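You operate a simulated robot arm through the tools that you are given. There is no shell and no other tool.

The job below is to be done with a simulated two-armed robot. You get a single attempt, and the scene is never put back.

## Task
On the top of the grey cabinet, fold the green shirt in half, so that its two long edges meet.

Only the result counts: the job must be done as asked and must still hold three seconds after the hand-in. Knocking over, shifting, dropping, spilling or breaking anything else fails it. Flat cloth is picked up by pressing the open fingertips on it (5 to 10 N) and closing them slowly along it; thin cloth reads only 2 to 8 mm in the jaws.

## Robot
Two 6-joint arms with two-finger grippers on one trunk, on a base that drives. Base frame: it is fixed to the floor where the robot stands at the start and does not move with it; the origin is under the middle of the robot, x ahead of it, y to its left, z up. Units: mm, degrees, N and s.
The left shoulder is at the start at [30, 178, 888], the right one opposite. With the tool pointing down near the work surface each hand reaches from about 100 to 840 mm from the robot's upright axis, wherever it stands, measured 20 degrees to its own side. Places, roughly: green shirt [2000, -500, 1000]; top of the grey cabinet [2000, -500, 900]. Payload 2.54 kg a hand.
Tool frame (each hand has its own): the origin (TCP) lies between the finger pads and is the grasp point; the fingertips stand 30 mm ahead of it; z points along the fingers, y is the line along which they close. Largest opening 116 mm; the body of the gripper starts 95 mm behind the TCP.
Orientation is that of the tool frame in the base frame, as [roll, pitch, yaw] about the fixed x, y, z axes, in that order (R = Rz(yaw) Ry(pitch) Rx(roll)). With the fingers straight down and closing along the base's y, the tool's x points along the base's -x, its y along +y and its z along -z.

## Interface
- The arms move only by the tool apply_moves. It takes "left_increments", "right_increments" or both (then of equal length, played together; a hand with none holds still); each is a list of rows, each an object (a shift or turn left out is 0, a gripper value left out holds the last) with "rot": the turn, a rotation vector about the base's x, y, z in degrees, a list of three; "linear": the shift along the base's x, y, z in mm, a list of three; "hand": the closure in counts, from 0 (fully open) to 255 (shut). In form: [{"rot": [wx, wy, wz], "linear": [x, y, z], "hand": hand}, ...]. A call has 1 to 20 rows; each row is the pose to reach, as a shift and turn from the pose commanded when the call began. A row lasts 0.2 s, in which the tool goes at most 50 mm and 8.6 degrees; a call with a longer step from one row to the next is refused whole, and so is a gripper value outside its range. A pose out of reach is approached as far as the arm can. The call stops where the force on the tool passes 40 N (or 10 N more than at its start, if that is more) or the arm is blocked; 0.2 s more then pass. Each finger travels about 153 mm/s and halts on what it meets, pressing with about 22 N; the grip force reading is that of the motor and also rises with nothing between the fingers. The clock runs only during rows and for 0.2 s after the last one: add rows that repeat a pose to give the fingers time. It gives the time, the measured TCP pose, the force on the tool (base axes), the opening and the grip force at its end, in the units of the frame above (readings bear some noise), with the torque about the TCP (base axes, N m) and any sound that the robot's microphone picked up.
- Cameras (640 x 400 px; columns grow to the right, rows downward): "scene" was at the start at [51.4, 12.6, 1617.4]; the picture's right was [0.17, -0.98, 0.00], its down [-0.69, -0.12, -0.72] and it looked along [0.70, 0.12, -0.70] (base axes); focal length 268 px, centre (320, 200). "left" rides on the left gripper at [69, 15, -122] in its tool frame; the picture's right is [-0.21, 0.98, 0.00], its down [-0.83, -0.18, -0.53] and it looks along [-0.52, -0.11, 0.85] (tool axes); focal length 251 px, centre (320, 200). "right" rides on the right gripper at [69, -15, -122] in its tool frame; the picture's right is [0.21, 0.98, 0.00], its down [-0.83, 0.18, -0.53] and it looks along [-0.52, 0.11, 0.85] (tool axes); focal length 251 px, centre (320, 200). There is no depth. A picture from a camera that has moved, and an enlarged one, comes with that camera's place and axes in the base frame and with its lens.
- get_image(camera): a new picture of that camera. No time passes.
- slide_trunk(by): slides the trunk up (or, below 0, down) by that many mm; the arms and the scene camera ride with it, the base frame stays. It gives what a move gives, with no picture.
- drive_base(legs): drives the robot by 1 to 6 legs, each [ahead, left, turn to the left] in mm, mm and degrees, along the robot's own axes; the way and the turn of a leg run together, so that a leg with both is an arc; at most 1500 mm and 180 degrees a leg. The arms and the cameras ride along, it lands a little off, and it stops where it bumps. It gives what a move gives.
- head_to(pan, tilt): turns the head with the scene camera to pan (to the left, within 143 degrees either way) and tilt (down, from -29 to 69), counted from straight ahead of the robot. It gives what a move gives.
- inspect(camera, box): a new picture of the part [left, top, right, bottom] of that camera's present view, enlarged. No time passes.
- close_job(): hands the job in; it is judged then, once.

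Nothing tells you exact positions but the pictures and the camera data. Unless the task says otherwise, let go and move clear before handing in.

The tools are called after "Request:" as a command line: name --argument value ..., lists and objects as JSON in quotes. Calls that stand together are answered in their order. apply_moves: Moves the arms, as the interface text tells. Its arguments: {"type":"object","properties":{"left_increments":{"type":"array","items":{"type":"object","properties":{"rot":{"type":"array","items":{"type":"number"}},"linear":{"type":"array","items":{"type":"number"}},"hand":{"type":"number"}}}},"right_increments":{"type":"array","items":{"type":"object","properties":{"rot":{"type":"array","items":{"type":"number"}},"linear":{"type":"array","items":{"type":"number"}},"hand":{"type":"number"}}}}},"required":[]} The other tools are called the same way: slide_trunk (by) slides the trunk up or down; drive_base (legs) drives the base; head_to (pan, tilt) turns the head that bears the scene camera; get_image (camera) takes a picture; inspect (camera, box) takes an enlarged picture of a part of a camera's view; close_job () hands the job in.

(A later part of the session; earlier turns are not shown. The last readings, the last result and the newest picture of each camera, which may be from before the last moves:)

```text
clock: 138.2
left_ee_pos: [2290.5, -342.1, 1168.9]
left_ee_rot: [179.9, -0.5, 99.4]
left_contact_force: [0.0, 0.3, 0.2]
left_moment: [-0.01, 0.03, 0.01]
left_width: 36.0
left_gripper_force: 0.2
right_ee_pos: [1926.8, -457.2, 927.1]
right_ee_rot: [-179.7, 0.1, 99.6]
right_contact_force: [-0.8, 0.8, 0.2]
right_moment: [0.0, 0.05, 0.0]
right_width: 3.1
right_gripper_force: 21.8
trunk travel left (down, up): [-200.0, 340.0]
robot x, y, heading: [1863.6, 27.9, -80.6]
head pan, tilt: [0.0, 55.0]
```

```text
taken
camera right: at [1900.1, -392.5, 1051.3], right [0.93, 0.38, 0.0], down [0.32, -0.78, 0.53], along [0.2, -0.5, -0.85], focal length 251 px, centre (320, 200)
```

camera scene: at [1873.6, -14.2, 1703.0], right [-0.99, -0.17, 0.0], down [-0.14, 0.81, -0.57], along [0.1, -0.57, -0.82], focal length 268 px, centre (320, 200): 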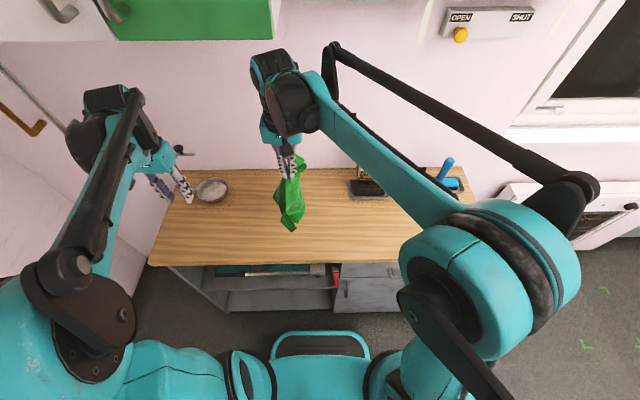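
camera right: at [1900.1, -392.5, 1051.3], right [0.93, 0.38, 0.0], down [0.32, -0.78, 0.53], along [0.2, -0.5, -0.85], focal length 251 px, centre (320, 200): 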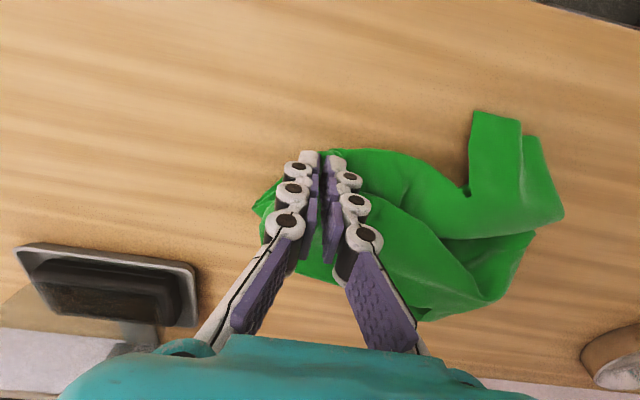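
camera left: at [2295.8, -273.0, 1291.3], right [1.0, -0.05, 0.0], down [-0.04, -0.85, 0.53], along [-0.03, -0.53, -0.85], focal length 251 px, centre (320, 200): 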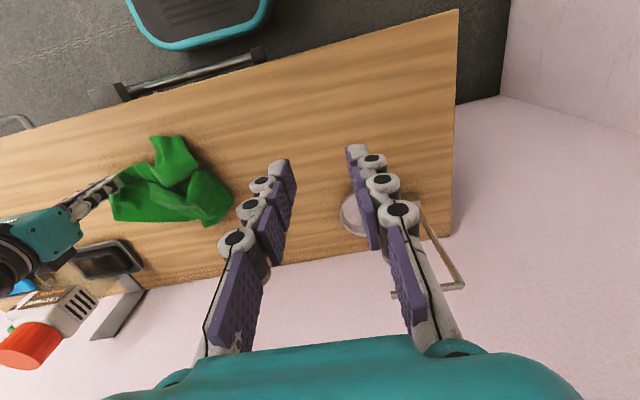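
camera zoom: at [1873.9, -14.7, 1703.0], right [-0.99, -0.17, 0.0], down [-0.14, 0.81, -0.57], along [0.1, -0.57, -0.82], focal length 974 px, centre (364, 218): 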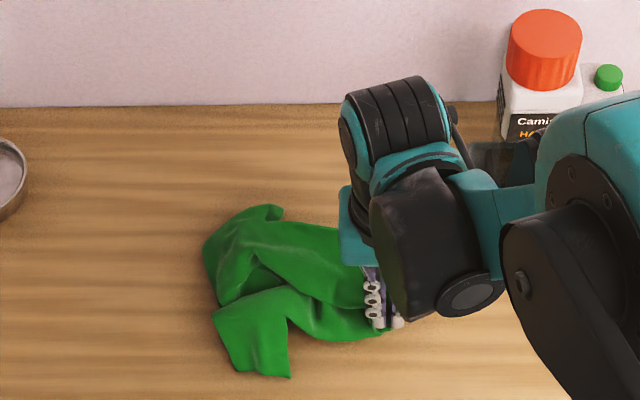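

The fold is laid, with one sleeve pointing neatly toward me, though there's some slack lengthwise. I'll draw the hem hand right a little to straighten it.

Request:
apply_moves --right_increments '[{"linear": [-7, -1.2, -3]}, {"linear": [-14, -2.4, -4]}, {"linear": [-22, -3.7, -4]}, {"linear": [-30, -5, -4]}]'

Request:
inspect --camera "scene" --box '[220, 140, 396, 250]'

Request:
get_image --camera "right"

Request:
inspect --camera "left" --box '[40, 110, 280, 260]'

```text
clock: 139.2
left_ee_pos: [2291.6, -342.3, 1168.6]
left_ee_rot: [179.9, -0.5, 99.5]
left_contact_force: [-0.1, -0.8, 0.3]
left_moment: [0.04, 0.03, -0.01]
left_width: 35.6
left_gripper_force: 0.1
right_ee_pos: [1893.8, -461.4, 924.1]
right_ee_rot: [-179.7, 0.0, 99.6]
right_contact_force: [0.8, 0.5, -0.7]
right_moment: [0.02, 0.02, 0.07]
right_width: 3.0
right_gripper_force: 22.4
trunk travel left (down, up): [-200.0, 340.0]
robot x, y, heading: [1865.9, 28.0, -80.2]
head pan, tilt: [0.0, 55.0]
```

```text
3.64 times, centred on (308, 195) of scene
camera zoom: at [1873.7, -14.5, 1703.0], right [-0.99, -0.17, 0.0], down [-0.14, 0.81, -0.57], along [0.1, -0.57, -0.82], focal length 974 px, centre (364, 218)
```

zoom: 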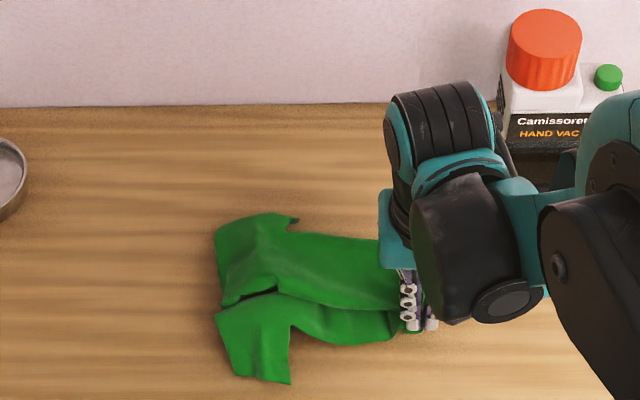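

```text
taken
camera right: at [1868.6, -396.8, 1048.3], right [0.93, 0.38, 0.0], down [0.32, -0.78, 0.53], along [0.2, -0.5, -0.85], focal length 251 px, centre (320, 200)
```

right: 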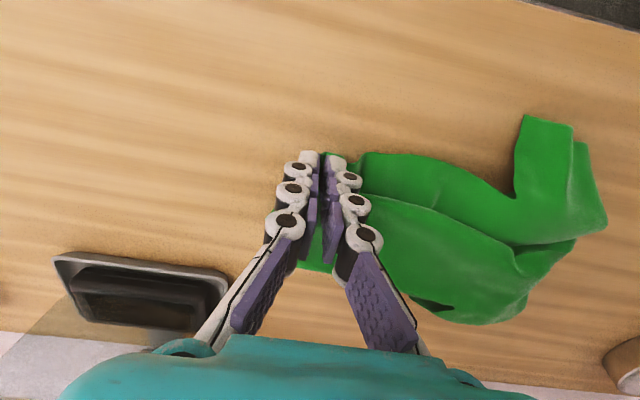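

```text
2.67 times, centred on (160, 185) of left
camera zoom: at [2295.6, -272.8, 1291.4], right [1.0, -0.05, 0.0], down [-0.04, -0.85, 0.53], along [-0.03, -0.53, -0.85], focal length 670 px, centre (747, 240)
```

zoom: 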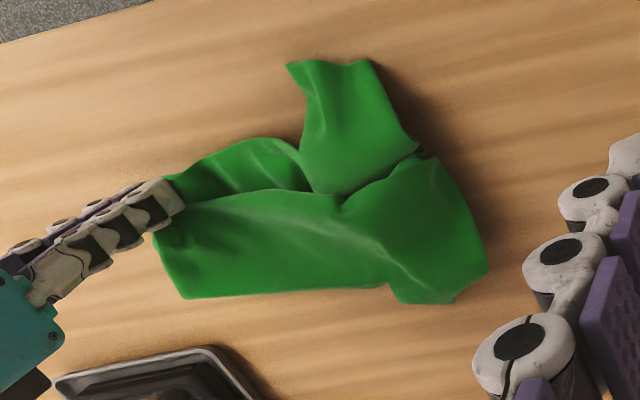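

I'd like a closer look at the top layer's sleeve before adjusting anything.

Request:
apply_moves --left_increments '[{"linear": [-35, 15, -10]}, {"linear": [-75, 35, -20]}, {"linear": [-110, 55, -30]}, {"linear": [-140, 70, -40]}]'

Request:
inspect --camera "left" --box '[0, 60, 320, 300]'

```text
clock: 140.2
left_ee_pos: [2147.9, -272.9, 1129.1]
left_ee_rot: [179.9, -0.5, 99.5]
left_contact_force: [-0.4, 0.6, -0.2]
left_moment: [-0.04, -0.04, 0.03]
left_width: 36.0
left_gripper_force: 0.1
right_ee_pos: [1894.5, -461.2, 924.3]
right_ee_rot: [-179.8, 0.1, 99.7]
right_contact_force: [-0.5, -0.2, 1.0]
right_moment: [0.0, 0.01, 0.06]
right_width: 3.0
right_gripper_force: 21.3
trunk travel left (down, up): [-200.0, 340.0]
robot x, y, heading: [1865.8, 30.3, -80.3]
head pan, tilt: [0.0, 55.0]
```

```text
1.67 times, centred on (160, 180) of left
camera zoom: at [2153.0, -202.3, 1252.2], right [1.0, -0.05, 0.0], down [-0.04, -0.85, 0.53], along [-0.03, -0.53, -0.85], focal length 419 px, centre (587, 233)
```

zoom: 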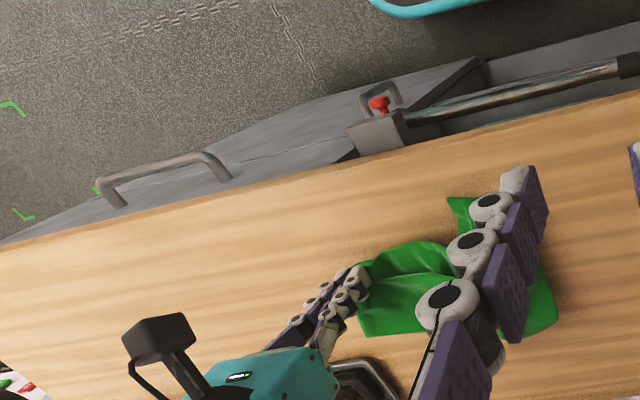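

Request:
apply_moves --left_increments '[{"linear": [20, -35, -10]}, {"linear": [40, -70, -20]}, {"linear": [60, -105, -30]}, {"linear": [75, -140, -40]}]'

Request:
inspect --camera "left" --box '[20, 40, 260, 240]'

```text
clock: 141.2
left_ee_pos: [2224.0, -416.2, 1087.5]
left_ee_rot: [179.9, -0.6, 99.6]
left_contact_force: [0.4, -0.1, -0.1]
left_moment: [0.01, 0.05, -0.05]
left_width: 35.9
left_gripper_force: 0.0
right_ee_pos: [1895.2, -462.1, 923.6]
right_ee_rot: [-179.7, 0.0, 99.7]
right_contact_force: [0.7, -0.1, 0.6]
right_moment: [0.03, 0.03, 0.0]
right_width: 2.9
right_gripper_force: 21.8
trunk travel left (down, up): [-200.0, 340.0]
robot x, y, heading: [1867.0, 25.0, -80.6]
head pan, tilt: [0.0, 55.0]
```

```text
2.00 times, centred on (140, 140) of left
camera zoom: at [2229.2, -346.2, 1209.5], right [1.0, -0.05, 0.0], down [-0.04, -0.85, 0.53], along [-0.03, -0.52, -0.85], focal length 503 px, centre (680, 320)
```

zoom: 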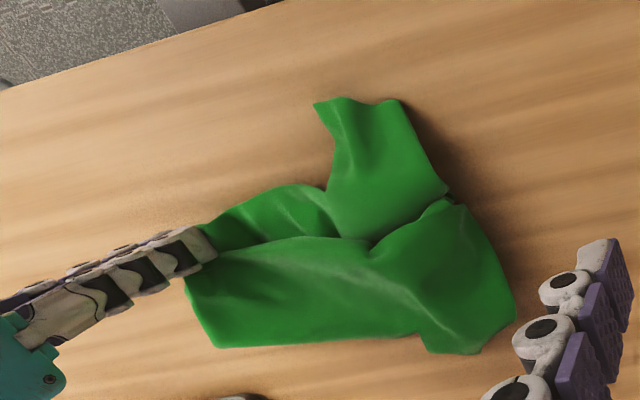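

Next I'll let go of the hem to see how the layers settle. The shirt now lies across in front of me, which suits a clean two-hand fold from far to near.

Request:
apply_moves --right_increments '[{"linear": [0, 0, -4], "hand": 235}, {"linear": [0, 0, -4], "hand": 200}, {"linear": [0, 0, -4], "hand": 165}, {"linear": [0, 0, 15], "hand": 165}, {"linear": [0, 5, 50], "hand": 165}, {"linear": [-15, 20, 90], "hand": 165}, {"linear": [-45, 40, 120], "hand": 165}, {"linear": [-85, 60, 135], "hand": 165}, {"linear": [-125, 75, 140], "hand": 165}]'

Request:
inspect --camera "left" --box '[20, 40, 260, 240]'

Request:
inspect --camera "scene" --box '[240, 150, 400, 250]'

Request:
get_image --camera "right"

```text
clock: 143.2
left_ee_pos: [2223.8, -413.5, 1088.6]
left_ee_rot: [179.9, -0.4, 99.6]
left_contact_force: [0.5, 0.1, 0.6]
left_moment: [-0.04, -0.01, -0.01]
left_width: 35.9
left_gripper_force: 0.0
right_ee_pos: [1769.6, -385.5, 1064.6]
right_ee_rot: [-179.8, 0.2, 99.7]
right_contact_force: [-0.2, 0.6, -0.3]
right_moment: [-0.02, -0.01, 0.01]
right_width: 40.9
right_gripper_force: 0.1
trunk travel left (down, up): [-200.0, 340.0]
robot x, y, heading: [1870.7, 28.7, -80.1]
head pan, tilt: [0.0, 55.0]
```

```text
2.00 times, centred on (140, 140) of left
camera zoom: at [2227.8, -343.7, 1210.7], right [1.0, -0.05, 0.0], down [-0.04, -0.85, 0.53], along [-0.03, -0.53, -0.85], focal length 503 px, centre (680, 320)
```

zoom: 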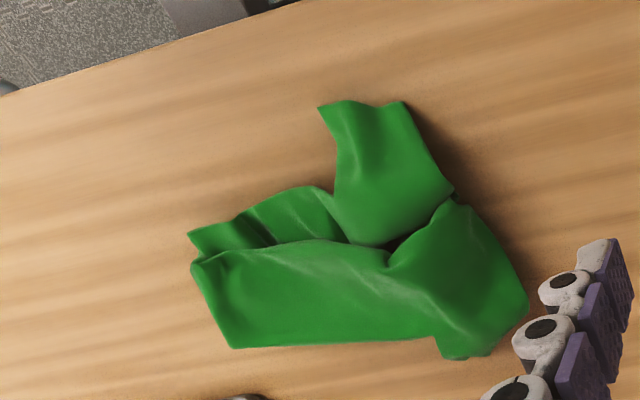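

```text
4.00 times, centred on (320, 200) of scene
camera zoom: at [1872.7, -13.3, 1703.0], right [-0.99, -0.17, 0.0], down [-0.14, 0.81, -0.57], along [0.1, -0.57, -0.82], focal length 1071 px, centre (320, 200)
```

zoom: 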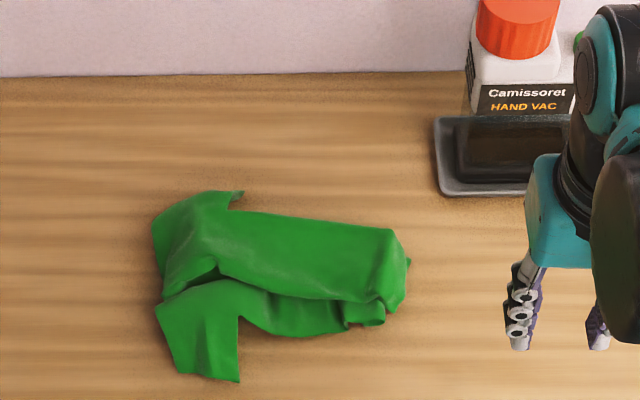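

```text
taken
camera right: at [1742.6, -320.4, 1188.6], right [0.93, 0.38, 0.0], down [0.32, -0.78, 0.54], along [0.2, -0.5, -0.84], focal length 251 px, centre (320, 200)
```

right: 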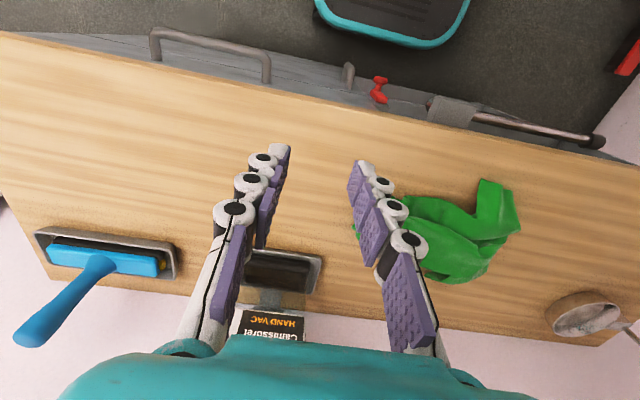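

The near strip and its sleeve lie as a single layer. I'll take a close look at the hem end with the right camera to plan a clean hold of this near edge.

Request:
apply_moves --right_increments '[{"linear": [10, 5, -10]}, {"linear": [25, 10, -25]}, {"linear": [40, 15, -40]}]'

Request:
inspect --camera "right" --box '[320, 120, 560, 300]'

Request:
inspect --camera "scene" --box '[270, 180, 350, 240]'

```text
clock: 144.0
left_ee_pos: [2223.9, -414.2, 1088.2]
left_ee_rot: [180.0, -0.5, 99.5]
left_contact_force: [-0.2, 0.1, -0.2]
left_moment: [-0.02, 0.01, 0.0]
left_width: 35.9
left_gripper_force: 0.0
right_ee_pos: [1808.6, -371.0, 1025.2]
right_ee_rot: [-179.8, 0.1, 99.7]
right_contact_force: [1.0, 0.1, 0.5]
right_moment: [-0.01, 0.03, -0.02]
right_width: 41.1
right_gripper_force: 0.1
trunk travel left (down, up): [-200.0, 340.0]
robot x, y, heading: [1864.8, 27.8, -80.2]
head pan, tilt: [0.0, 55.0]
```

```text
2.22 times, centred on (440, 210) of right
camera zoom: at [1783.6, -306.3, 1148.8], right [0.93, 0.37, 0.0], down [0.32, -0.78, 0.53], along [0.2, -0.5, -0.85], focal length 559 px, centre (53, 178)
```

zoom: 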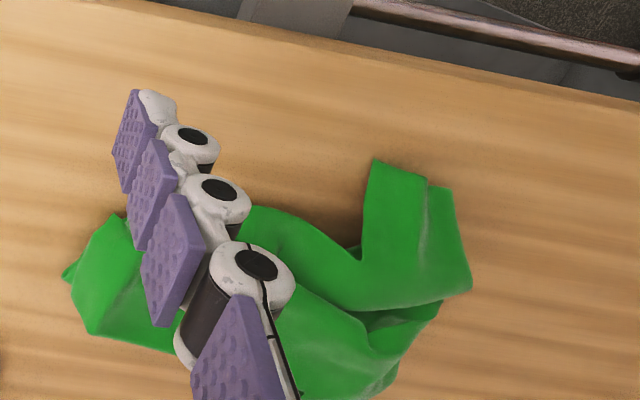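

```text
6.67 times, centred on (310, 210) of scene
camera zoom: at [1874.0, -14.5, 1702.9], right [-0.99, -0.17, 0.0], down [-0.14, 0.81, -0.57], along [0.1, -0.57, -0.82], focal length 1785 px, centre (387, 133)
```

zoom: 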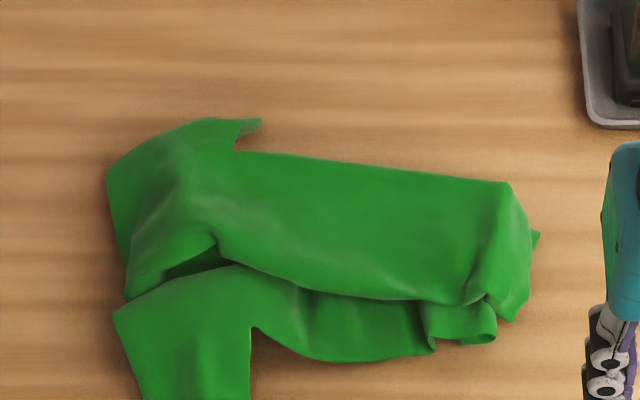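

Now I understand: the shirt lies across with a lengthwise pleat, one long edge and sleeve on the far side and the other near. I'll spread it flat by pressing closed fingertips on the far half and dragging it away from me with both hands.

Request:
apply_moves --left_increments '[{"linear": [-34, -24, 0], "hand": 255}, {"linear": [-68, -48, 0], "hand": 255}, {"linear": [-102, -72, 0], "hand": 255}, {"linear": [-136, -98, 0], "hand": 255}, {"linear": [-166, -120, 0], "hand": 255}, {"linear": [-166, -120, -40], "hand": 255}, {"linear": [-166, -120, -85], "hand": 255}, {"linear": [-166, -120, -125], "hand": 255}, {"linear": [-166, -120, -155], "hand": 255}]' --right_increments '[{"linear": [21, -35, 0], "hand": 255}, {"linear": [42, -70, 0], "hand": 255}, {"linear": [63, -105, 0], "hand": 255}, {"linear": [84, -140, 0], "hand": 255}, {"linear": [103.6, -171.7, 0], "hand": 255}, {"linear": [103.6, -171.7, -25], "hand": 255}, {"linear": [103.6, -171.7, -50], "hand": 255}, {"linear": [103.6, -171.7, -75], "hand": 255}, {"linear": [103.6, -171.7, -95], "hand": 255}]'

Request:
get_image --camera "left"

Request:
get_image --camera "right"

Request:
get_image --camera "scene"

```text
clock: 146.0
left_ee_pos: [2060.0, -536.8, 934.6]
left_ee_rot: [179.9, -0.5, 99.5]
left_contact_force: [-0.8, -0.9, -0.4]
left_moment: [0.03, -0.04, 0.02]
left_width: 0.1
left_gripper_force: 22.1
right_ee_pos: [1914.1, -546.3, 929.6]
right_ee_rot: [-179.8, 0.1, 99.7]
right_contact_force: [0.4, 0.1, -0.3]
right_moment: [0.03, 0.02, 0.01]
right_width: 0.1
right_gripper_force: 22.1
trunk travel left (down, up): [-200.0, 340.0]
robot x, y, heading: [1863.9, 28.8, -80.3]
head pan, tilt: [0.0, 55.0]
```

```text
taken
camera left: at [2063.4, -467.2, 1056.8], right [1.0, -0.05, 0.0], down [-0.04, -0.85, 0.53], along [-0.03, -0.53, -0.85], focal length 251 px, centre (320, 200)
```

left: 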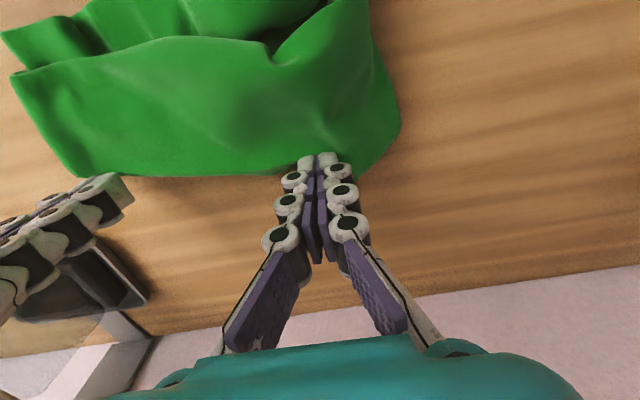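

```text
taken
camera right: at [1887.4, -480.6, 1053.0], right [0.93, 0.38, 0.0], down [0.32, -0.78, 0.53], along [0.2, -0.5, -0.85], focal length 251 px, centre (320, 200)
```

right: 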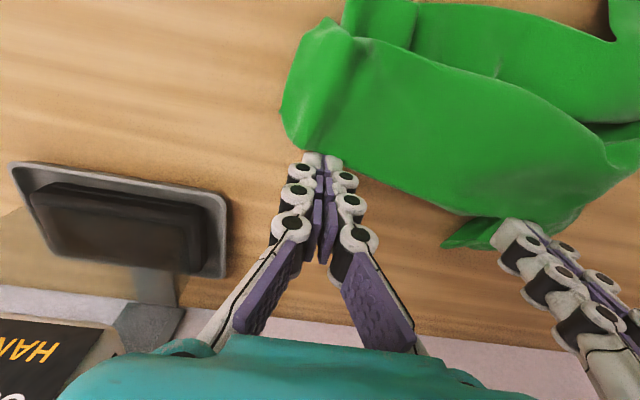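

```text
taken
camera scene: at [1874.0, -16.0, 1702.9], right [-0.99, -0.17, 0.0], down [-0.14, 0.81, -0.57], along [0.1, -0.56, -0.82], focal length 268 px, centre (320, 200)
```

scene: 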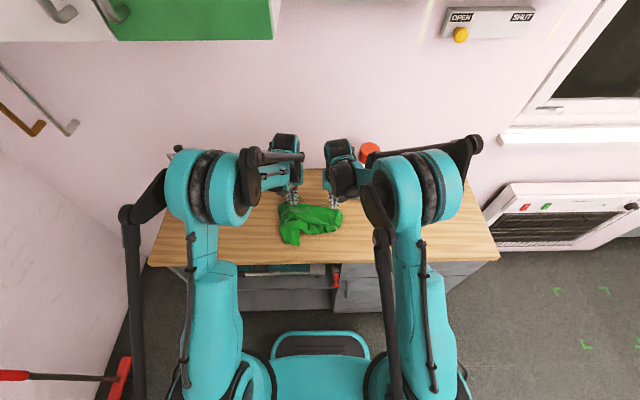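

Request:
apply_moves --left_increments '[{"linear": [-1.3, 8, 0]}, {"linear": [-1.3, 8, -8]}, {"linear": [-1.3, 8, -14]}, {"linear": [-1.3, 8, -18]}, {"linear": [-1.3, 8, -20]}]' --right_increments '[{"linear": [6.9, 19.4, 0]}, {"linear": [6.9, 19.4, -8]}, {"linear": [6.9, 19.4, -13]}, {"linear": [6.9, 19.4, -15]}, {"linear": [6.9, 19.4, -16]}]'

```text
clock: 147.2
left_ee_pos: [2058.4, -526.1, 914.0]
left_ee_rot: [179.9, -0.5, 99.5]
left_contact_force: [-0.3, -0.4, 1.1]
left_moment: [-0.02, 0.03, -0.04]
left_width: 0.2
left_gripper_force: 21.9
right_ee_pos: [1921.4, -524.8, 914.6]
right_ee_rot: [-179.8, 0.2, 99.6]
right_contact_force: [0.6, 0.4, 0.2]
right_moment: [0.01, 0.02, -0.05]
right_width: 0.1
right_gripper_force: 22.7
trunk travel left (down, up): [-200.0, 340.0]
robot x, y, heading: [1867.6, 25.1, -80.3]
head pan, tilt: [0.0, 55.0]
```

Request:
apply_moves --left_increments '[{"linear": [0, 0, -1]}, {"linear": [0, 0, -1.8]}, {"linear": [0, 0, -1.8]}]' --right_increments '[{"linear": [0, 0, -1.5]}, {"linear": [0, 0, -2.8]}, {"linear": [0, 0, -2.8]}]'

```text
clock: 148.0
left_ee_pos: [2059.1, -525.9, 911.7]
left_ee_rot: [179.9, -0.5, 99.7]
left_contact_force: [0.1, 0.2, -0.8]
left_moment: [0.01, 0.01, -0.02]
left_width: 0.0
left_gripper_force: 22.1
right_ee_pos: [1920.1, -524.6, 911.3]
right_ee_rot: [-179.8, 0.1, 99.7]
right_contact_force: [0.2, 1.4, 2.2]
right_moment: [0.02, 0.01, -0.01]
right_width: 0.2
right_gripper_force: 21.9
trunk travel left (down, up): [-200.0, 340.0]
robot x, y, heading: [1865.8, 28.8, -80.3]
head pan, tilt: [0.0, 55.0]
```

Request:
apply_moves --left_increments '[{"linear": [0, 0, -1]}, {"linear": [0, 0, -2]}, {"linear": [0, 0, -2.2]}]' --right_increments '[{"linear": [0, 0, -0.6]}, {"linear": [0, 0, -0.9]}, {"linear": [0, 0, -0.9]}]'

```text
clock: 148.8
left_ee_pos: [2057.8, -525.4, 911.5]
left_ee_rot: [179.9, -0.6, 99.5]
left_contact_force: [-0.8, -0.9, 1.2]
left_moment: [0.02, -0.01, -0.01]
left_width: 0.0
left_gripper_force: 22.5
right_ee_pos: [1919.7, -523.7, 910.1]
right_ee_rot: [-179.8, 0.1, 99.8]
right_contact_force: [0.3, -0.2, 9.4]
right_moment: [0.08, 0.01, 0.02]
right_width: 0.0
right_gripper_force: 21.8
trunk travel left (down, up): [-200.0, 340.0]
robot x, y, heading: [1867.2, 30.4, -80.4]
head pan, tilt: [0.0, 55.0]
```

Request:
apply_moves --left_increments '[{"linear": [0, 0, -0.8]}, {"linear": [0, 0, -1.2]}, {"linear": [0, 0, -1.2]}]'

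Request:
get_image --camera "left"

Request:
get_image --camera "right"

```text
clock: 149.6
left_ee_pos: [2058.3, -524.5, 910.0]
left_ee_rot: [180.0, -0.5, 99.6]
left_contact_force: [0.1, -0.6, 4.5]
left_moment: [-0.06, -0.05, 0.02]
left_width: 0.0
left_gripper_force: 22.2
right_ee_pos: [1920.1, -525.1, 911.0]
right_ee_rot: [-179.7, 0.1, 99.8]
right_contact_force: [-1.0, -0.3, 8.5]
right_moment: [0.08, 0.02, -0.03]
right_width: 0.0
right_gripper_force: 22.2
trunk travel left (down, up): [-200.0, 340.0]
robot x, y, heading: [1866.1, 29.2, -80.5]
head pan, tilt: [0.0, 55.0]
```

```text
taken
camera left: at [2062.7, -456.0, 1032.3], right [1.0, -0.05, 0.0], down [-0.04, -0.85, 0.53], along [-0.03, -0.53, -0.85], focal length 251 px, centre (320, 200)
```

left: 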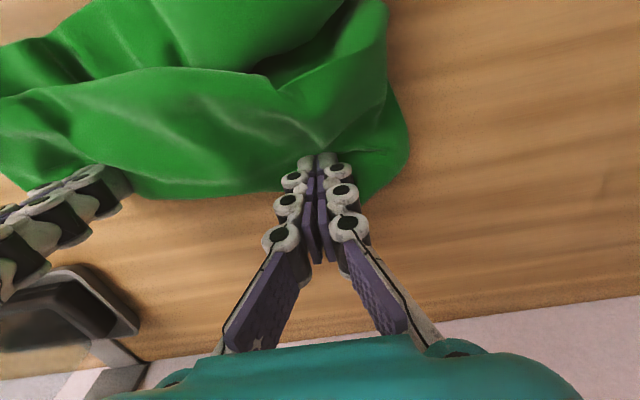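

```text
taken
camera right: at [1894.2, -459.3, 1034.1], right [0.93, 0.38, 0.0], down [0.32, -0.78, 0.54], along [0.2, -0.5, -0.84], focal length 251 px, centre (320, 200)
```

right: 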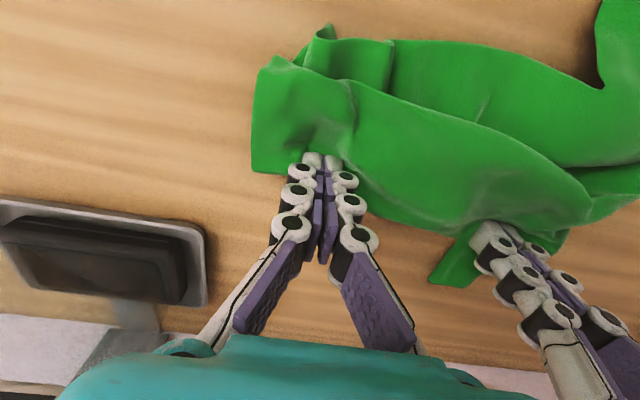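

Both press on the far half. Dragging it away from me, slowly.

Request:
apply_moves --left_increments '[{"linear": [1.2, -7, -0.5]}, {"linear": [2.3, -14, -0.5]}, {"linear": [3.5, -21, -0.5]}, {"linear": [4.7, -28, -0.5]}, {"linear": [5.8, -35, -0.5]}, {"linear": [7, -42, -0.5]}, {"linear": [8.2, -49, -0.5]}, {"linear": [9.3, -56, -0.5]}, {"linear": [10.5, -63, -0.5]}, {"linear": [11.7, -70, -0.5]}]' --right_increments '[{"linear": [1.2, -7, 0]}, {"linear": [2.3, -14, 0]}, {"linear": [3.5, -21, 0]}, {"linear": [4.7, -28, 0]}, {"linear": [5.8, -35, 0]}, {"linear": [7, -42, 0]}, {"linear": [8.2, -49, 0]}, {"linear": [9.3, -56, 0]}, {"linear": [10.5, -63, 0]}, {"linear": [11.7, -70, 0]}]'

Request:
get_image --camera "left"

Request:
get_image --camera "right"

Request:
inspect --camera "scene" --box '[250, 160, 370, 250]'

```text
clock: 151.8
left_ee_pos: [2069.3, -595.1, 909.5]
left_ee_rot: [179.9, -0.5, 99.5]
left_contact_force: [-0.7, 3.3, 13.4]
left_moment: [0.06, 0.03, 0.0]
left_width: 0.1
left_gripper_force: 22.0
right_ee_pos: [1932.1, -593.2, 910.7]
right_ee_rot: [-179.7, 0.3, 99.6]
right_contact_force: [-0.7, 2.3, 5.9]
right_moment: [0.14, 0.02, -0.01]
right_width: 0.0
right_gripper_force: 21.7
trunk travel left (down, up): [-200.0, 340.0]
robot x, y, heading: [1865.7, 30.7, -80.2]
head pan, tilt: [0.0, 55.0]
```

```text
taken
camera left: at [2074.8, -525.2, 1031.8], right [1.0, -0.05, 0.0], down [-0.04, -0.85, 0.53], along [-0.03, -0.53, -0.85], focal length 251 px, centre (320, 200)
```

left: 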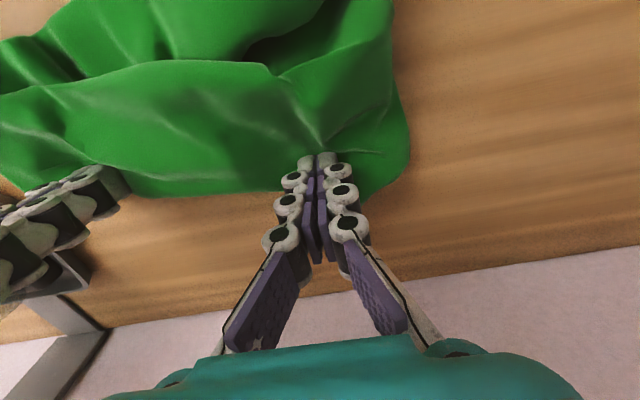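

```text
taken
camera right: at [1905.2, -528.6, 1034.2], right [0.93, 0.38, 0.0], down [0.32, -0.78, 0.54], along [0.2, -0.5, -0.84], focal length 251 px, centre (320, 200)
```

right: 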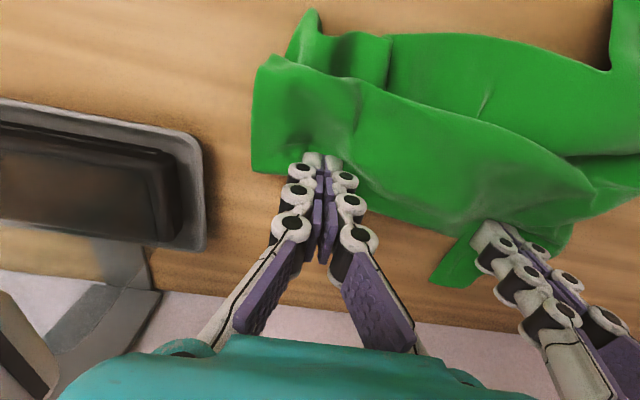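

```text
4.44 times, centred on (310, 205) of scene
camera zoom: at [1873.1, -11.6, 1703.1], right [-0.99, -0.17, 0.0], down [-0.14, 0.81, -0.57], along [0.1, -0.57, -0.82], focal length 1190 px, centre (364, 178)
```

zoom: 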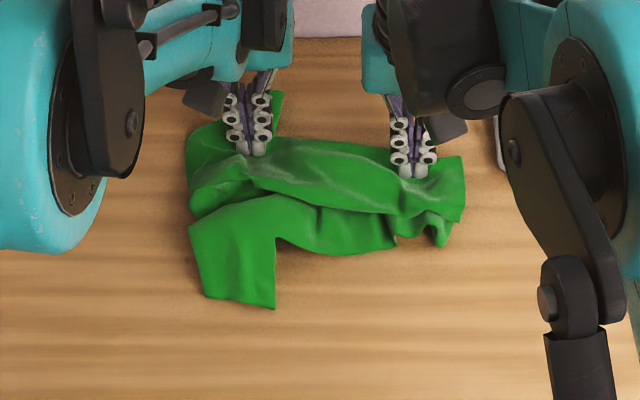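

The whole shirt slid as one. Next I'll anchor the far half with the right hand and drag the near sleeve toward me with the left to open the pleat.

Request:
apply_moves --left_increments '[{"linear": [0, 0, 25]}, {"linear": [0, 10, 55]}, {"linear": [-5, 40, 60]}, {"linear": [-10, 75, 60]}, {"linear": [-13.9, 105, 55]}, {"linear": [-13.9, 105, 30]}, {"linear": [-13.9, 105, 12]}, {"linear": [-13.9, 105, 5]}]'

Request:
get_image --camera "left"

```text
clock: 153.6
left_ee_pos: [2056.2, -488.9, 912.4]
left_ee_rot: [179.9, -0.4, 99.6]
left_contact_force: [0.4, 0.0, -0.1]
left_moment: [-0.01, 0.03, 0.01]
left_width: 0.1
left_gripper_force: 21.6
right_ee_pos: [1930.2, -595.1, 910.0]
right_ee_rot: [-179.8, 0.3, 99.7]
right_contact_force: [-1.4, 2.9, 15.1]
right_moment: [0.24, 0.0, 0.0]
right_width: 0.2
right_gripper_force: 21.5
trunk travel left (down, up): [-200.0, 340.0]
robot x, y, heading: [1862.7, 31.2, -80.4]
head pan, tilt: [0.0, 55.0]
```

```text
taken
camera left: at [2060.9, -420.0, 1036.4], right [1.0, -0.05, 0.0], down [-0.04, -0.85, 0.53], along [-0.03, -0.53, -0.85], focal length 251 px, centre (320, 200)
```

left: 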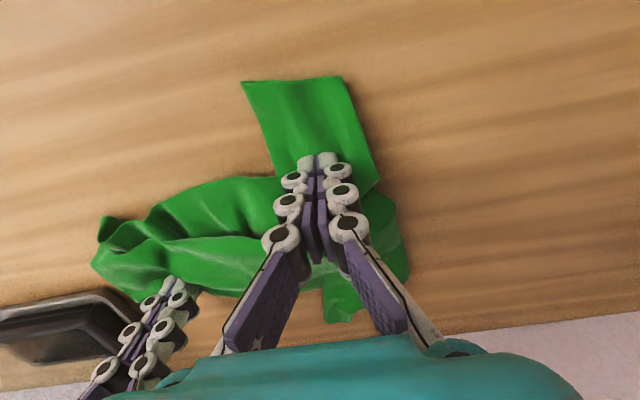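

Request:
apply_moves --left_increments '[{"linear": [0, 0, -1.5]}, {"linear": [0, 0, -3]}, {"linear": [0, 0, -3.2]}]'

```text
clock: 154.4
left_ee_pos: [2056.1, -489.4, 911.3]
left_ee_rot: [179.8, -0.4, 99.6]
left_contact_force: [0.7, -0.4, 8.9]
left_moment: [-0.03, -0.07, -0.02]
left_width: 0.0
left_gripper_force: 22.2
right_ee_pos: [1931.2, -593.3, 909.7]
right_ee_rot: [-179.9, 0.2, 99.7]
right_contact_force: [0.1, 0.7, 12.3]
right_moment: [0.14, 0.01, 0.0]
right_width: 0.2
right_gripper_force: 22.4
trunk travel left (down, up): [-200.0, 340.0]
robot x, y, heading: [1865.6, 28.1, -80.2]
head pan, tilt: [0.0, 55.0]
```

Request:
apply_moves --left_increments '[{"linear": [-1.2, 7, 0]}, {"linear": [-2.3, 14, 0]}, {"linear": [-3.5, 21, 0]}, {"linear": [-4.7, 28, 0]}, {"linear": [-5.8, 35, 0]}, {"linear": [-7, 42, 0]}, {"linear": [-8.2, 49, 0]}, {"linear": [-9.3, 56, 0]}, {"linear": [-10.5, 63, 0]}, {"linear": [-11.7, 70, 0]}, {"linear": [-12.9, 77, 0]}, {"linear": [-14, 84, 0]}]'

Request:
get_image --camera "left"

Request:
inspect --camera "scene" --box '[250, 160, 370, 250]'

```text
clock: 157.0
left_ee_pos: [2042.3, -406.6, 911.4]
left_ee_rot: [179.9, -0.4, 99.6]
left_contact_force: [-0.4, -1.0, -0.3]
left_moment: [-0.07, 0.01, -0.01]
left_width: 0.0
left_gripper_force: 22.0
right_ee_pos: [1931.9, -593.9, 910.5]
right_ee_rot: [-179.8, 0.2, 99.7]
right_contact_force: [-0.9, 3.0, 17.0]
right_moment: [0.26, -0.02, -0.01]
right_width: 0.1
right_gripper_force: 22.1
trunk travel left (down, up): [-200.0, 340.0]
robot x, y, heading: [1861.0, 25.9, -80.3]
head pan, tilt: [0.0, 55.0]
```

```text
taken
camera left: at [2046.0, -336.4, 1033.8], right [1.0, -0.05, 0.0], down [-0.04, -0.85, 0.53], along [-0.03, -0.53, -0.85], focal length 251 px, centre (320, 200)
```

left: 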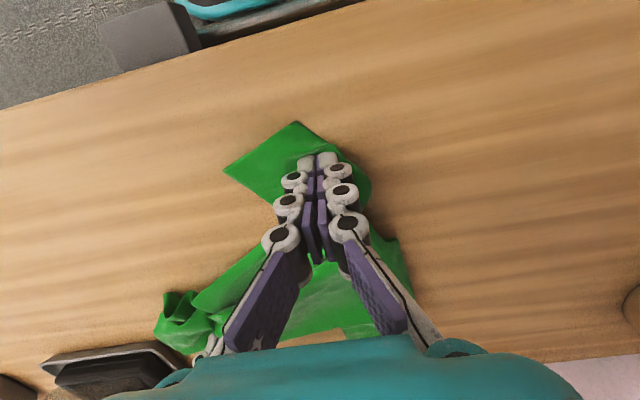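

```text
4.44 times, centred on (310, 205) of scene
camera zoom: at [1873.5, -12.5, 1703.0], right [-0.99, -0.17, 0.0], down [-0.14, 0.81, -0.57], along [0.1, -0.57, -0.82], focal length 1190 px, centre (364, 178)
```

zoom: 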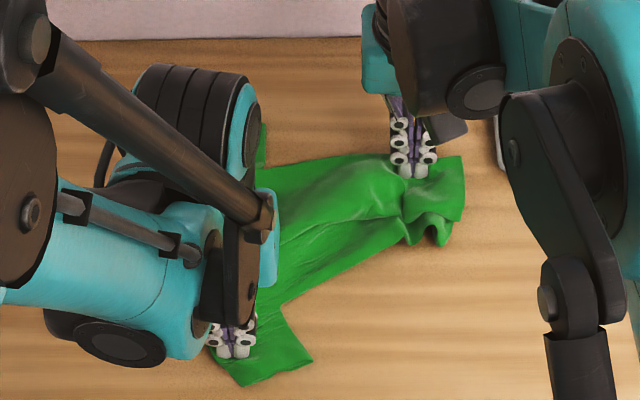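

The pleat has opened nicely at the sleeve end. I'll anchor the sleeve with the left hand and do the same at the hem end with the right hand.

Request:
apply_moves --left_increments '[{"linear": [0, 0, -0.5]}, {"linear": [0, 0, -1]}, {"linear": [0, 0, -1.3]}, {"linear": [0, 0, -1.3]}, {"linear": [0, 0, -1.3]}, {"linear": [0, 0, -1.3]}, {"linear": [0, 0, -1.3]}]' --right_increments '[{"linear": [0, 0, 25]}, {"linear": [2, 8, 50]}, {"linear": [8, 35, 50]}, {"linear": [14, 60, 50]}, {"linear": [18.2, 72.8, 40]}, {"linear": [18.2, 72.8, 15]}, {"linear": [18.2, 72.8, 4]}]'

Request:
get_image --camera "right"

```text
clock: 158.6
left_ee_pos: [2042.2, -407.1, 908.1]
left_ee_rot: [179.9, -0.5, 99.4]
left_contact_force: [-0.5, 1.3, 5.9]
left_moment: [-0.03, 0.02, 0.03]
left_width: 0.1
left_gripper_force: 22.2
right_ee_pos: [1949.6, -520.4, 913.7]
right_ee_rot: [-179.8, 0.1, 99.7]
right_contact_force: [-0.6, 0.2, 0.8]
right_moment: [0.0, 0.0, 0.01]
right_width: 0.2
right_gripper_force: 21.9
trunk travel left (down, up): [-200.0, 340.0]
robot x, y, heading: [1863.2, 28.8, -80.3]
head pan, tilt: [0.0, 55.0]
```

```text
taken
camera right: at [1923.3, -455.8, 1037.2], right [0.93, 0.38, 0.0], down [0.32, -0.78, 0.53], along [0.2, -0.5, -0.84], focal length 251 px, centre (320, 200)
```

right: 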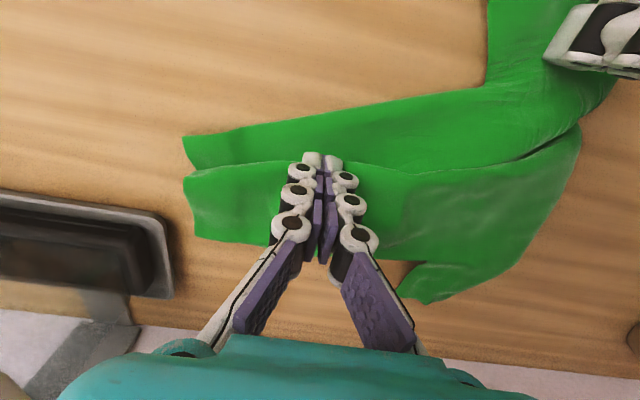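

The hem sprang open as well; the shirt is nearly flat with just a pleat along the middle. I'll press the near hem corner with the right hand and drag it toward me.

Request:
apply_moves --right_increments '[{"linear": [0, 0, 30]}, {"linear": [-21, -5, 35]}, {"linear": [-42, -9, 35]}, {"linear": [-63.6, -12, 30]}, {"linear": [-63.6, -12, 10]}, {"linear": [-63.6, -12, 0]}, {"linear": [-63.6, -12, -2]}, {"linear": [-63.6, -12, -3]}]'

Request:
get_image --camera "right"

```text
clock: 160.4
left_ee_pos: [2042.2, -406.8, 908.5]
left_ee_rot: [180.0, -0.5, 99.6]
left_contact_force: [-0.1, 1.6, 6.0]
left_moment: [-0.04, -0.01, 0.02]
left_width: 0.2
left_gripper_force: 22.1
right_ee_pos: [1886.5, -534.1, 911.6]
right_ee_rot: [-179.8, 0.1, 99.8]
right_contact_force: [-0.4, 0.2, 0.1]
right_moment: [-0.04, 0.04, -0.01]
right_width: 0.0
right_gripper_force: 21.9
trunk travel left (down, up): [-200.0, 340.0]
robot x, y, heading: [1869.1, 29.6, -80.2]
head pan, tilt: [0.0, 55.0]
```

```text
taken
camera right: at [1860.5, -468.4, 1034.8], right [0.93, 0.38, 0.0], down [0.32, -0.78, 0.53], along [0.2, -0.5, -0.84], focal length 251 px, centre (320, 200)
```

right: 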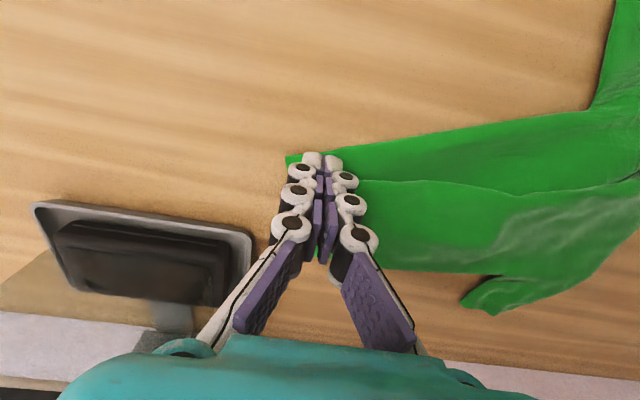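

Request:
apply_moves --right_increments '[{"linear": [0, 0, -1.2]}, {"linear": [0, 0, -2]}, {"linear": [0, 0, -2.3]}]'

```text
clock: 161.2
left_ee_pos: [2041.6, -406.4, 911.0]
left_ee_rot: [179.9, -0.4, 99.6]
left_contact_force: [0.3, 0.6, 2.7]
left_moment: [0.0, 0.0, 0.02]
left_width: 0.1
left_gripper_force: 22.0
right_ee_pos: [1886.0, -532.8, 908.7]
right_ee_rot: [-179.8, 0.1, 99.6]
right_contact_force: [-0.7, -3.7, 16.3]
right_moment: [-0.26, 0.01, 0.01]
right_width: 0.2
right_gripper_force: 22.1
trunk travel left (down, up): [-200.0, 340.0]
robot x, y, heading: [1866.5, 29.2, -80.2]
head pan, tilt: [0.0, 55.0]
```

Request:
apply_moves --right_increments '[{"linear": [0, 0, 0.7]}, {"linear": [-1.3, 7.8, 0.7]}, {"linear": [-2.6, 15.6, 0.7]}, {"linear": [-4, 23.4, 0.7]}, {"linear": [-5.3, 31.2, 0.7]}, {"linear": [-6.6, 39, 0.7]}, {"linear": [-7.9, 46.9, 0.7]}, {"linear": [-9.2, 54.7, 0.7]}, {"linear": [-10.5, 62.5, 0.7]}, {"linear": [-11.9, 70.3, 0.7]}, {"linear": [-13.2, 78, 0.7]}, {"linear": [-14.5, 86, 0.7]}, {"linear": [-15.8, 93.7, 0.7]}]'

Request:
get_image --camera "right"

Request:
inspect --camera "scene" --box '[250, 150, 394, 250]'

```text
clock: 164.0
left_ee_pos: [2041.5, -406.4, 909.4]
left_ee_rot: [179.9, -0.5, 99.6]
left_contact_force: [-0.3, 0.9, 6.0]
left_moment: [-0.06, -0.01, -0.01]
left_width: 0.0
left_gripper_force: 21.8
right_ee_pos: [1870.2, -439.8, 909.1]
right_ee_rot: [-179.8, 0.2, 99.7]
right_contact_force: [-0.1, 0.0, 1.9]
right_moment: [-0.06, -0.01, 0.03]
right_width: 0.0
right_gripper_force: 22.6
trunk travel left (down, up): [-200.0, 340.0]
robot x, y, heading: [1869.0, 31.2, -80.4]
head pan, tilt: [0.0, 55.0]
```

```text
taken
camera right: at [1844.8, -375.1, 1033.5], right [0.93, 0.38, 0.0], down [0.32, -0.78, 0.53], along [0.2, -0.5, -0.84], focal length 251 px, centre (320, 200)
```

right: 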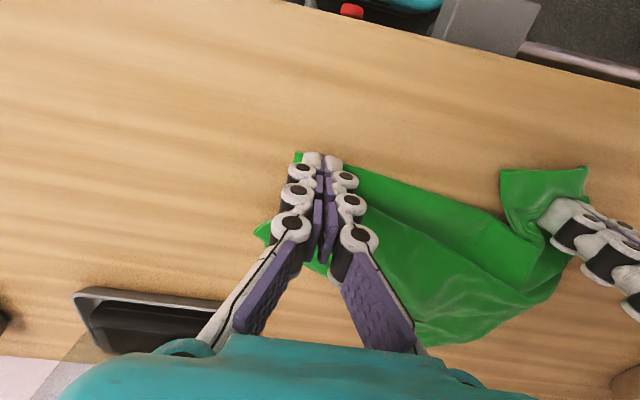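

```text
4.00 times, centred on (322, 200) of scene
camera zoom: at [1873.5, -13.8, 1703.0], right [-0.99, -0.17, 0.0], down [-0.14, 0.81, -0.57], along [0.1, -0.57, -0.82], focal length 1071 px, centre (312, 200)
```

zoom: 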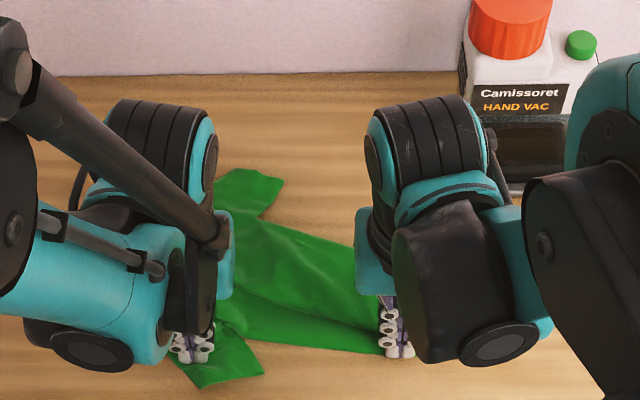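

It's starting to look like a flat T-shirt. Both hands up to check the state.

Request:
apply_moves --left_increments '[{"linear": [0, 0, 25]}, {"linear": [0, 5, 60]}, {"linear": [30, 20, 90]}, {"linear": [65, 35, 110]}, {"linear": [100, 45, 120]}, {"linear": [135, 50, 120]}]' --right_increments '[{"linear": [0, 0, 25]}, {"linear": [0, 10, 60]}, {"linear": [-25, 20, 90]}, {"linear": [-60, 30, 110]}, {"linear": [-95, 40, 120]}, {"linear": [-110, 40, 120]}]'

Request:
get_image --camera "scene"

Request:
inspect --camera "scene" --box '[230, 150, 390, 250]'

Request:
get_image --camera "right"

Request:
get_image --camera "left"

```text
clock: 165.4
left_ee_pos: [2176.4, -358.6, 1028.5]
left_ee_rot: [-179.9, -0.5, 99.5]
left_contact_force: [0.2, 0.1, 0.3]
left_moment: [0.04, 0.03, 0.01]
left_width: 0.0
left_gripper_force: 22.4
right_ee_pos: [1760.1, -401.3, 1029.0]
right_ee_rot: [-179.7, 0.1, 99.7]
right_contact_force: [-0.2, 0.3, -0.8]
right_moment: [-0.01, 0.0, 0.01]
right_width: 0.0
right_gripper_force: 21.3
trunk travel left (down, up): [-200.0, 340.0]
robot x, y, heading: [1865.2, 27.5, -80.6]
head pan, tilt: [0.0, 55.0]
```

```text
taken
camera scene: at [1874.7, -15.1, 1702.9], right [-0.99, -0.17, 0.0], down [-0.14, 0.81, -0.57], along [0.1, -0.56, -0.82], focal length 268 px, centre (320, 200)
```

scene: 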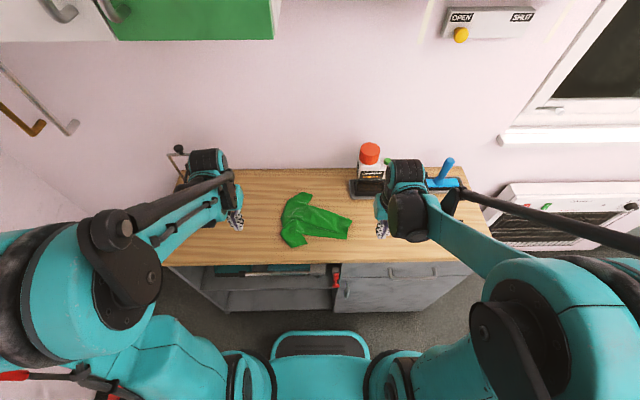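

```text
4.00 times, centred on (310, 200) of scene
camera zoom: at [1874.7, -15.1, 1702.9], right [-0.99, -0.17, 0.0], down [-0.14, 0.81, -0.57], along [0.1, -0.56, -0.82], focal length 1071 px, centre (360, 200)
```

zoom: 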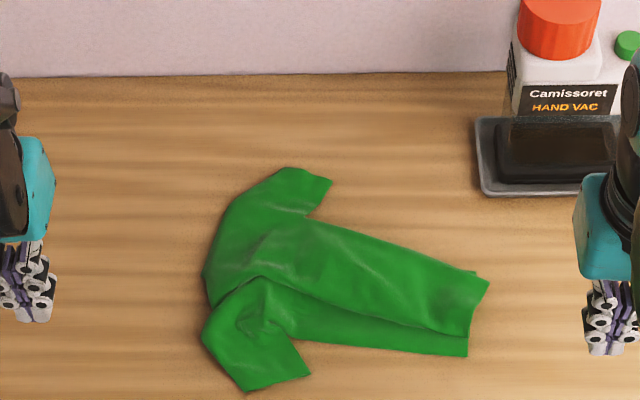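

```text
taken
camera right: at [1733.9, -336.4, 1152.6], right [0.93, 0.38, 0.0], down [0.32, -0.78, 0.53], along [0.2, -0.5, -0.85], focal length 251 px, centre (320, 200)
```

right: 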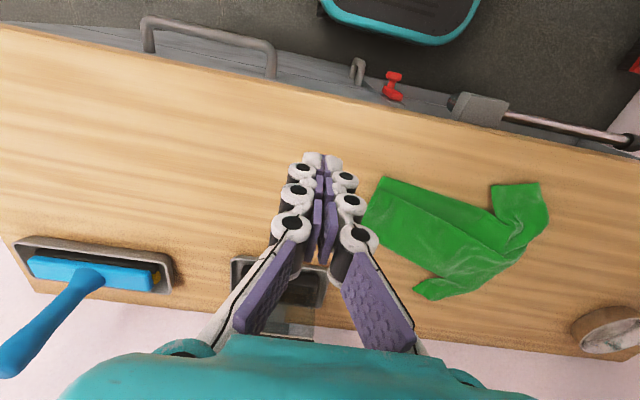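

```text
taken
camera left: at [2181.8, -289.4, 1149.9], right [1.0, -0.05, 0.0], down [-0.04, -0.85, 0.53], along [-0.03, -0.53, -0.85], focal length 251 px, centre (320, 200)
```

left: 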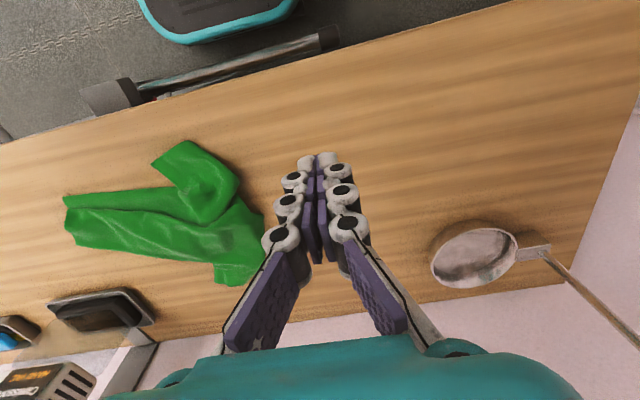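

The shirt is a clean T-shape with all corners free; only a lengthwise pleat remains. Lifting it by the near edge (sleeve tip and hem corner) should open the pleat, and then I can lay and fold it. Moving both hands to the near edge.

Request:
apply_moves --left_increments '[{"linear": [-41, -10, 0], "rot": [0, 0, 3.4], "hand": 197}, {"linear": [-82, -20, 0], "rot": [0, 0, 6.8], "hand": 197}, {"linear": [-123, -30, 0], "rot": [0, 0, 10.2], "hand": 197}, {"linear": [-163.9, -39.3, 0], "rot": [0, 0, 13.6], "hand": 197}, {"linear": [-163.9, -39.3, -40], "rot": [0, 0, 13.6], "hand": 197}, {"linear": [-163.9, -39.3, -80], "rot": [0, 0, 13.6], "hand": 197}, {"linear": [-163.9, -39.3, -105], "rot": [0, 0, 13.6], "hand": 197}]' --right_increments '[{"linear": [31, -9, 0], "rot": [0, 0, -1.5], "hand": 197}, {"linear": [62, -18, 0], "rot": [0, 0, -3], "hand": 197}, {"linear": [94, -28, 0], "rot": [0, 0, -4.5], "hand": 197}, {"linear": [125.3, -37.4, 0], "rot": [0, 0, -5.7], "hand": 197}, {"linear": [125.3, -37.4, -40], "rot": [0, 0, -5.7], "hand": 197}, {"linear": [125.3, -37.4, -80], "rot": [0, 0, -5.7], "hand": 197}, {"linear": [125.3, -37.4, -105], "rot": [0, 0, -5.7], "hand": 197}]'

Request:
inspect --camera "left" --box '[180, 60, 460, 235]'

Request:
inspect --camera "right" --box '[180, 60, 460, 235]'

```text
clock: 167.0
left_ee_pos: [2013.8, -397.3, 923.2]
left_ee_rot: [179.9, -0.6, 113.3]
left_contact_force: [0.5, 0.0, -0.2]
left_moment: [-0.02, 0.04, 0.0]
left_width: 26.4
left_gripper_force: 0.1
right_ee_pos: [1886.6, -437.0, 923.6]
right_ee_rot: [-179.8, 0.1, 94.0]
right_contact_force: [-0.3, -0.3, -1.5]
right_moment: [-0.02, 0.02, -0.01]
right_width: 26.3
right_gripper_force: 0.1
trunk travel left (down, up): [-200.0, 340.0]
robot x, y, heading: [1867.1, 30.1, -80.2]
head pan, tilt: [0.0, 55.0]
```

```text
2.29 times, centred on (320, 148) of left
camera zoom: at [2001.3, -329.6, 1045.0], right [0.98, 0.19, 0.0], down [0.16, -0.84, 0.53], along [0.1, -0.52, -0.85], focal length 575 px, centre (320, 320)
```

zoom: 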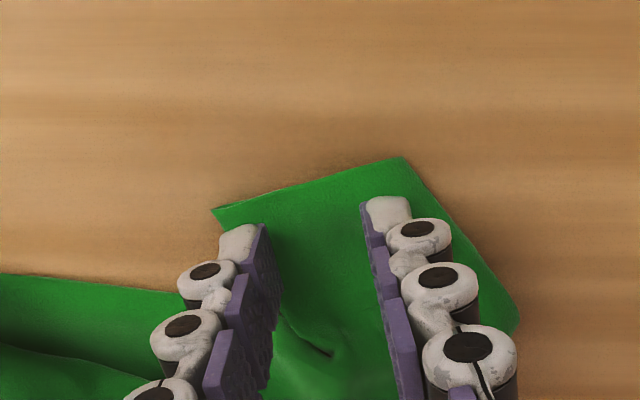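

```text
2.29 times, centred on (320, 148) of right
camera zoom: at [1866.9, -369.9, 1047.9], right [0.96, 0.28, 0.0], down [0.24, -0.81, 0.53], along [0.15, -0.51, -0.85], focal length 575 px, centre (320, 320)
```

zoom: 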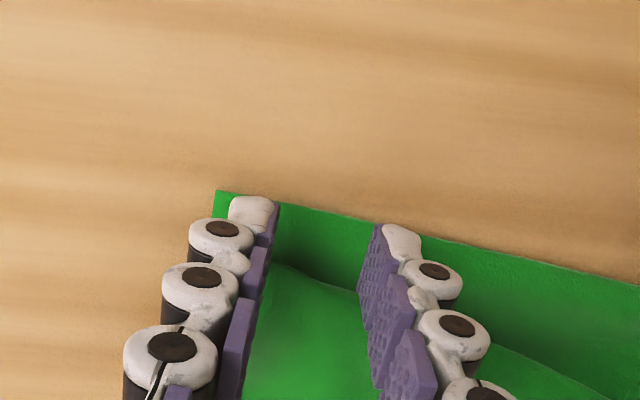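

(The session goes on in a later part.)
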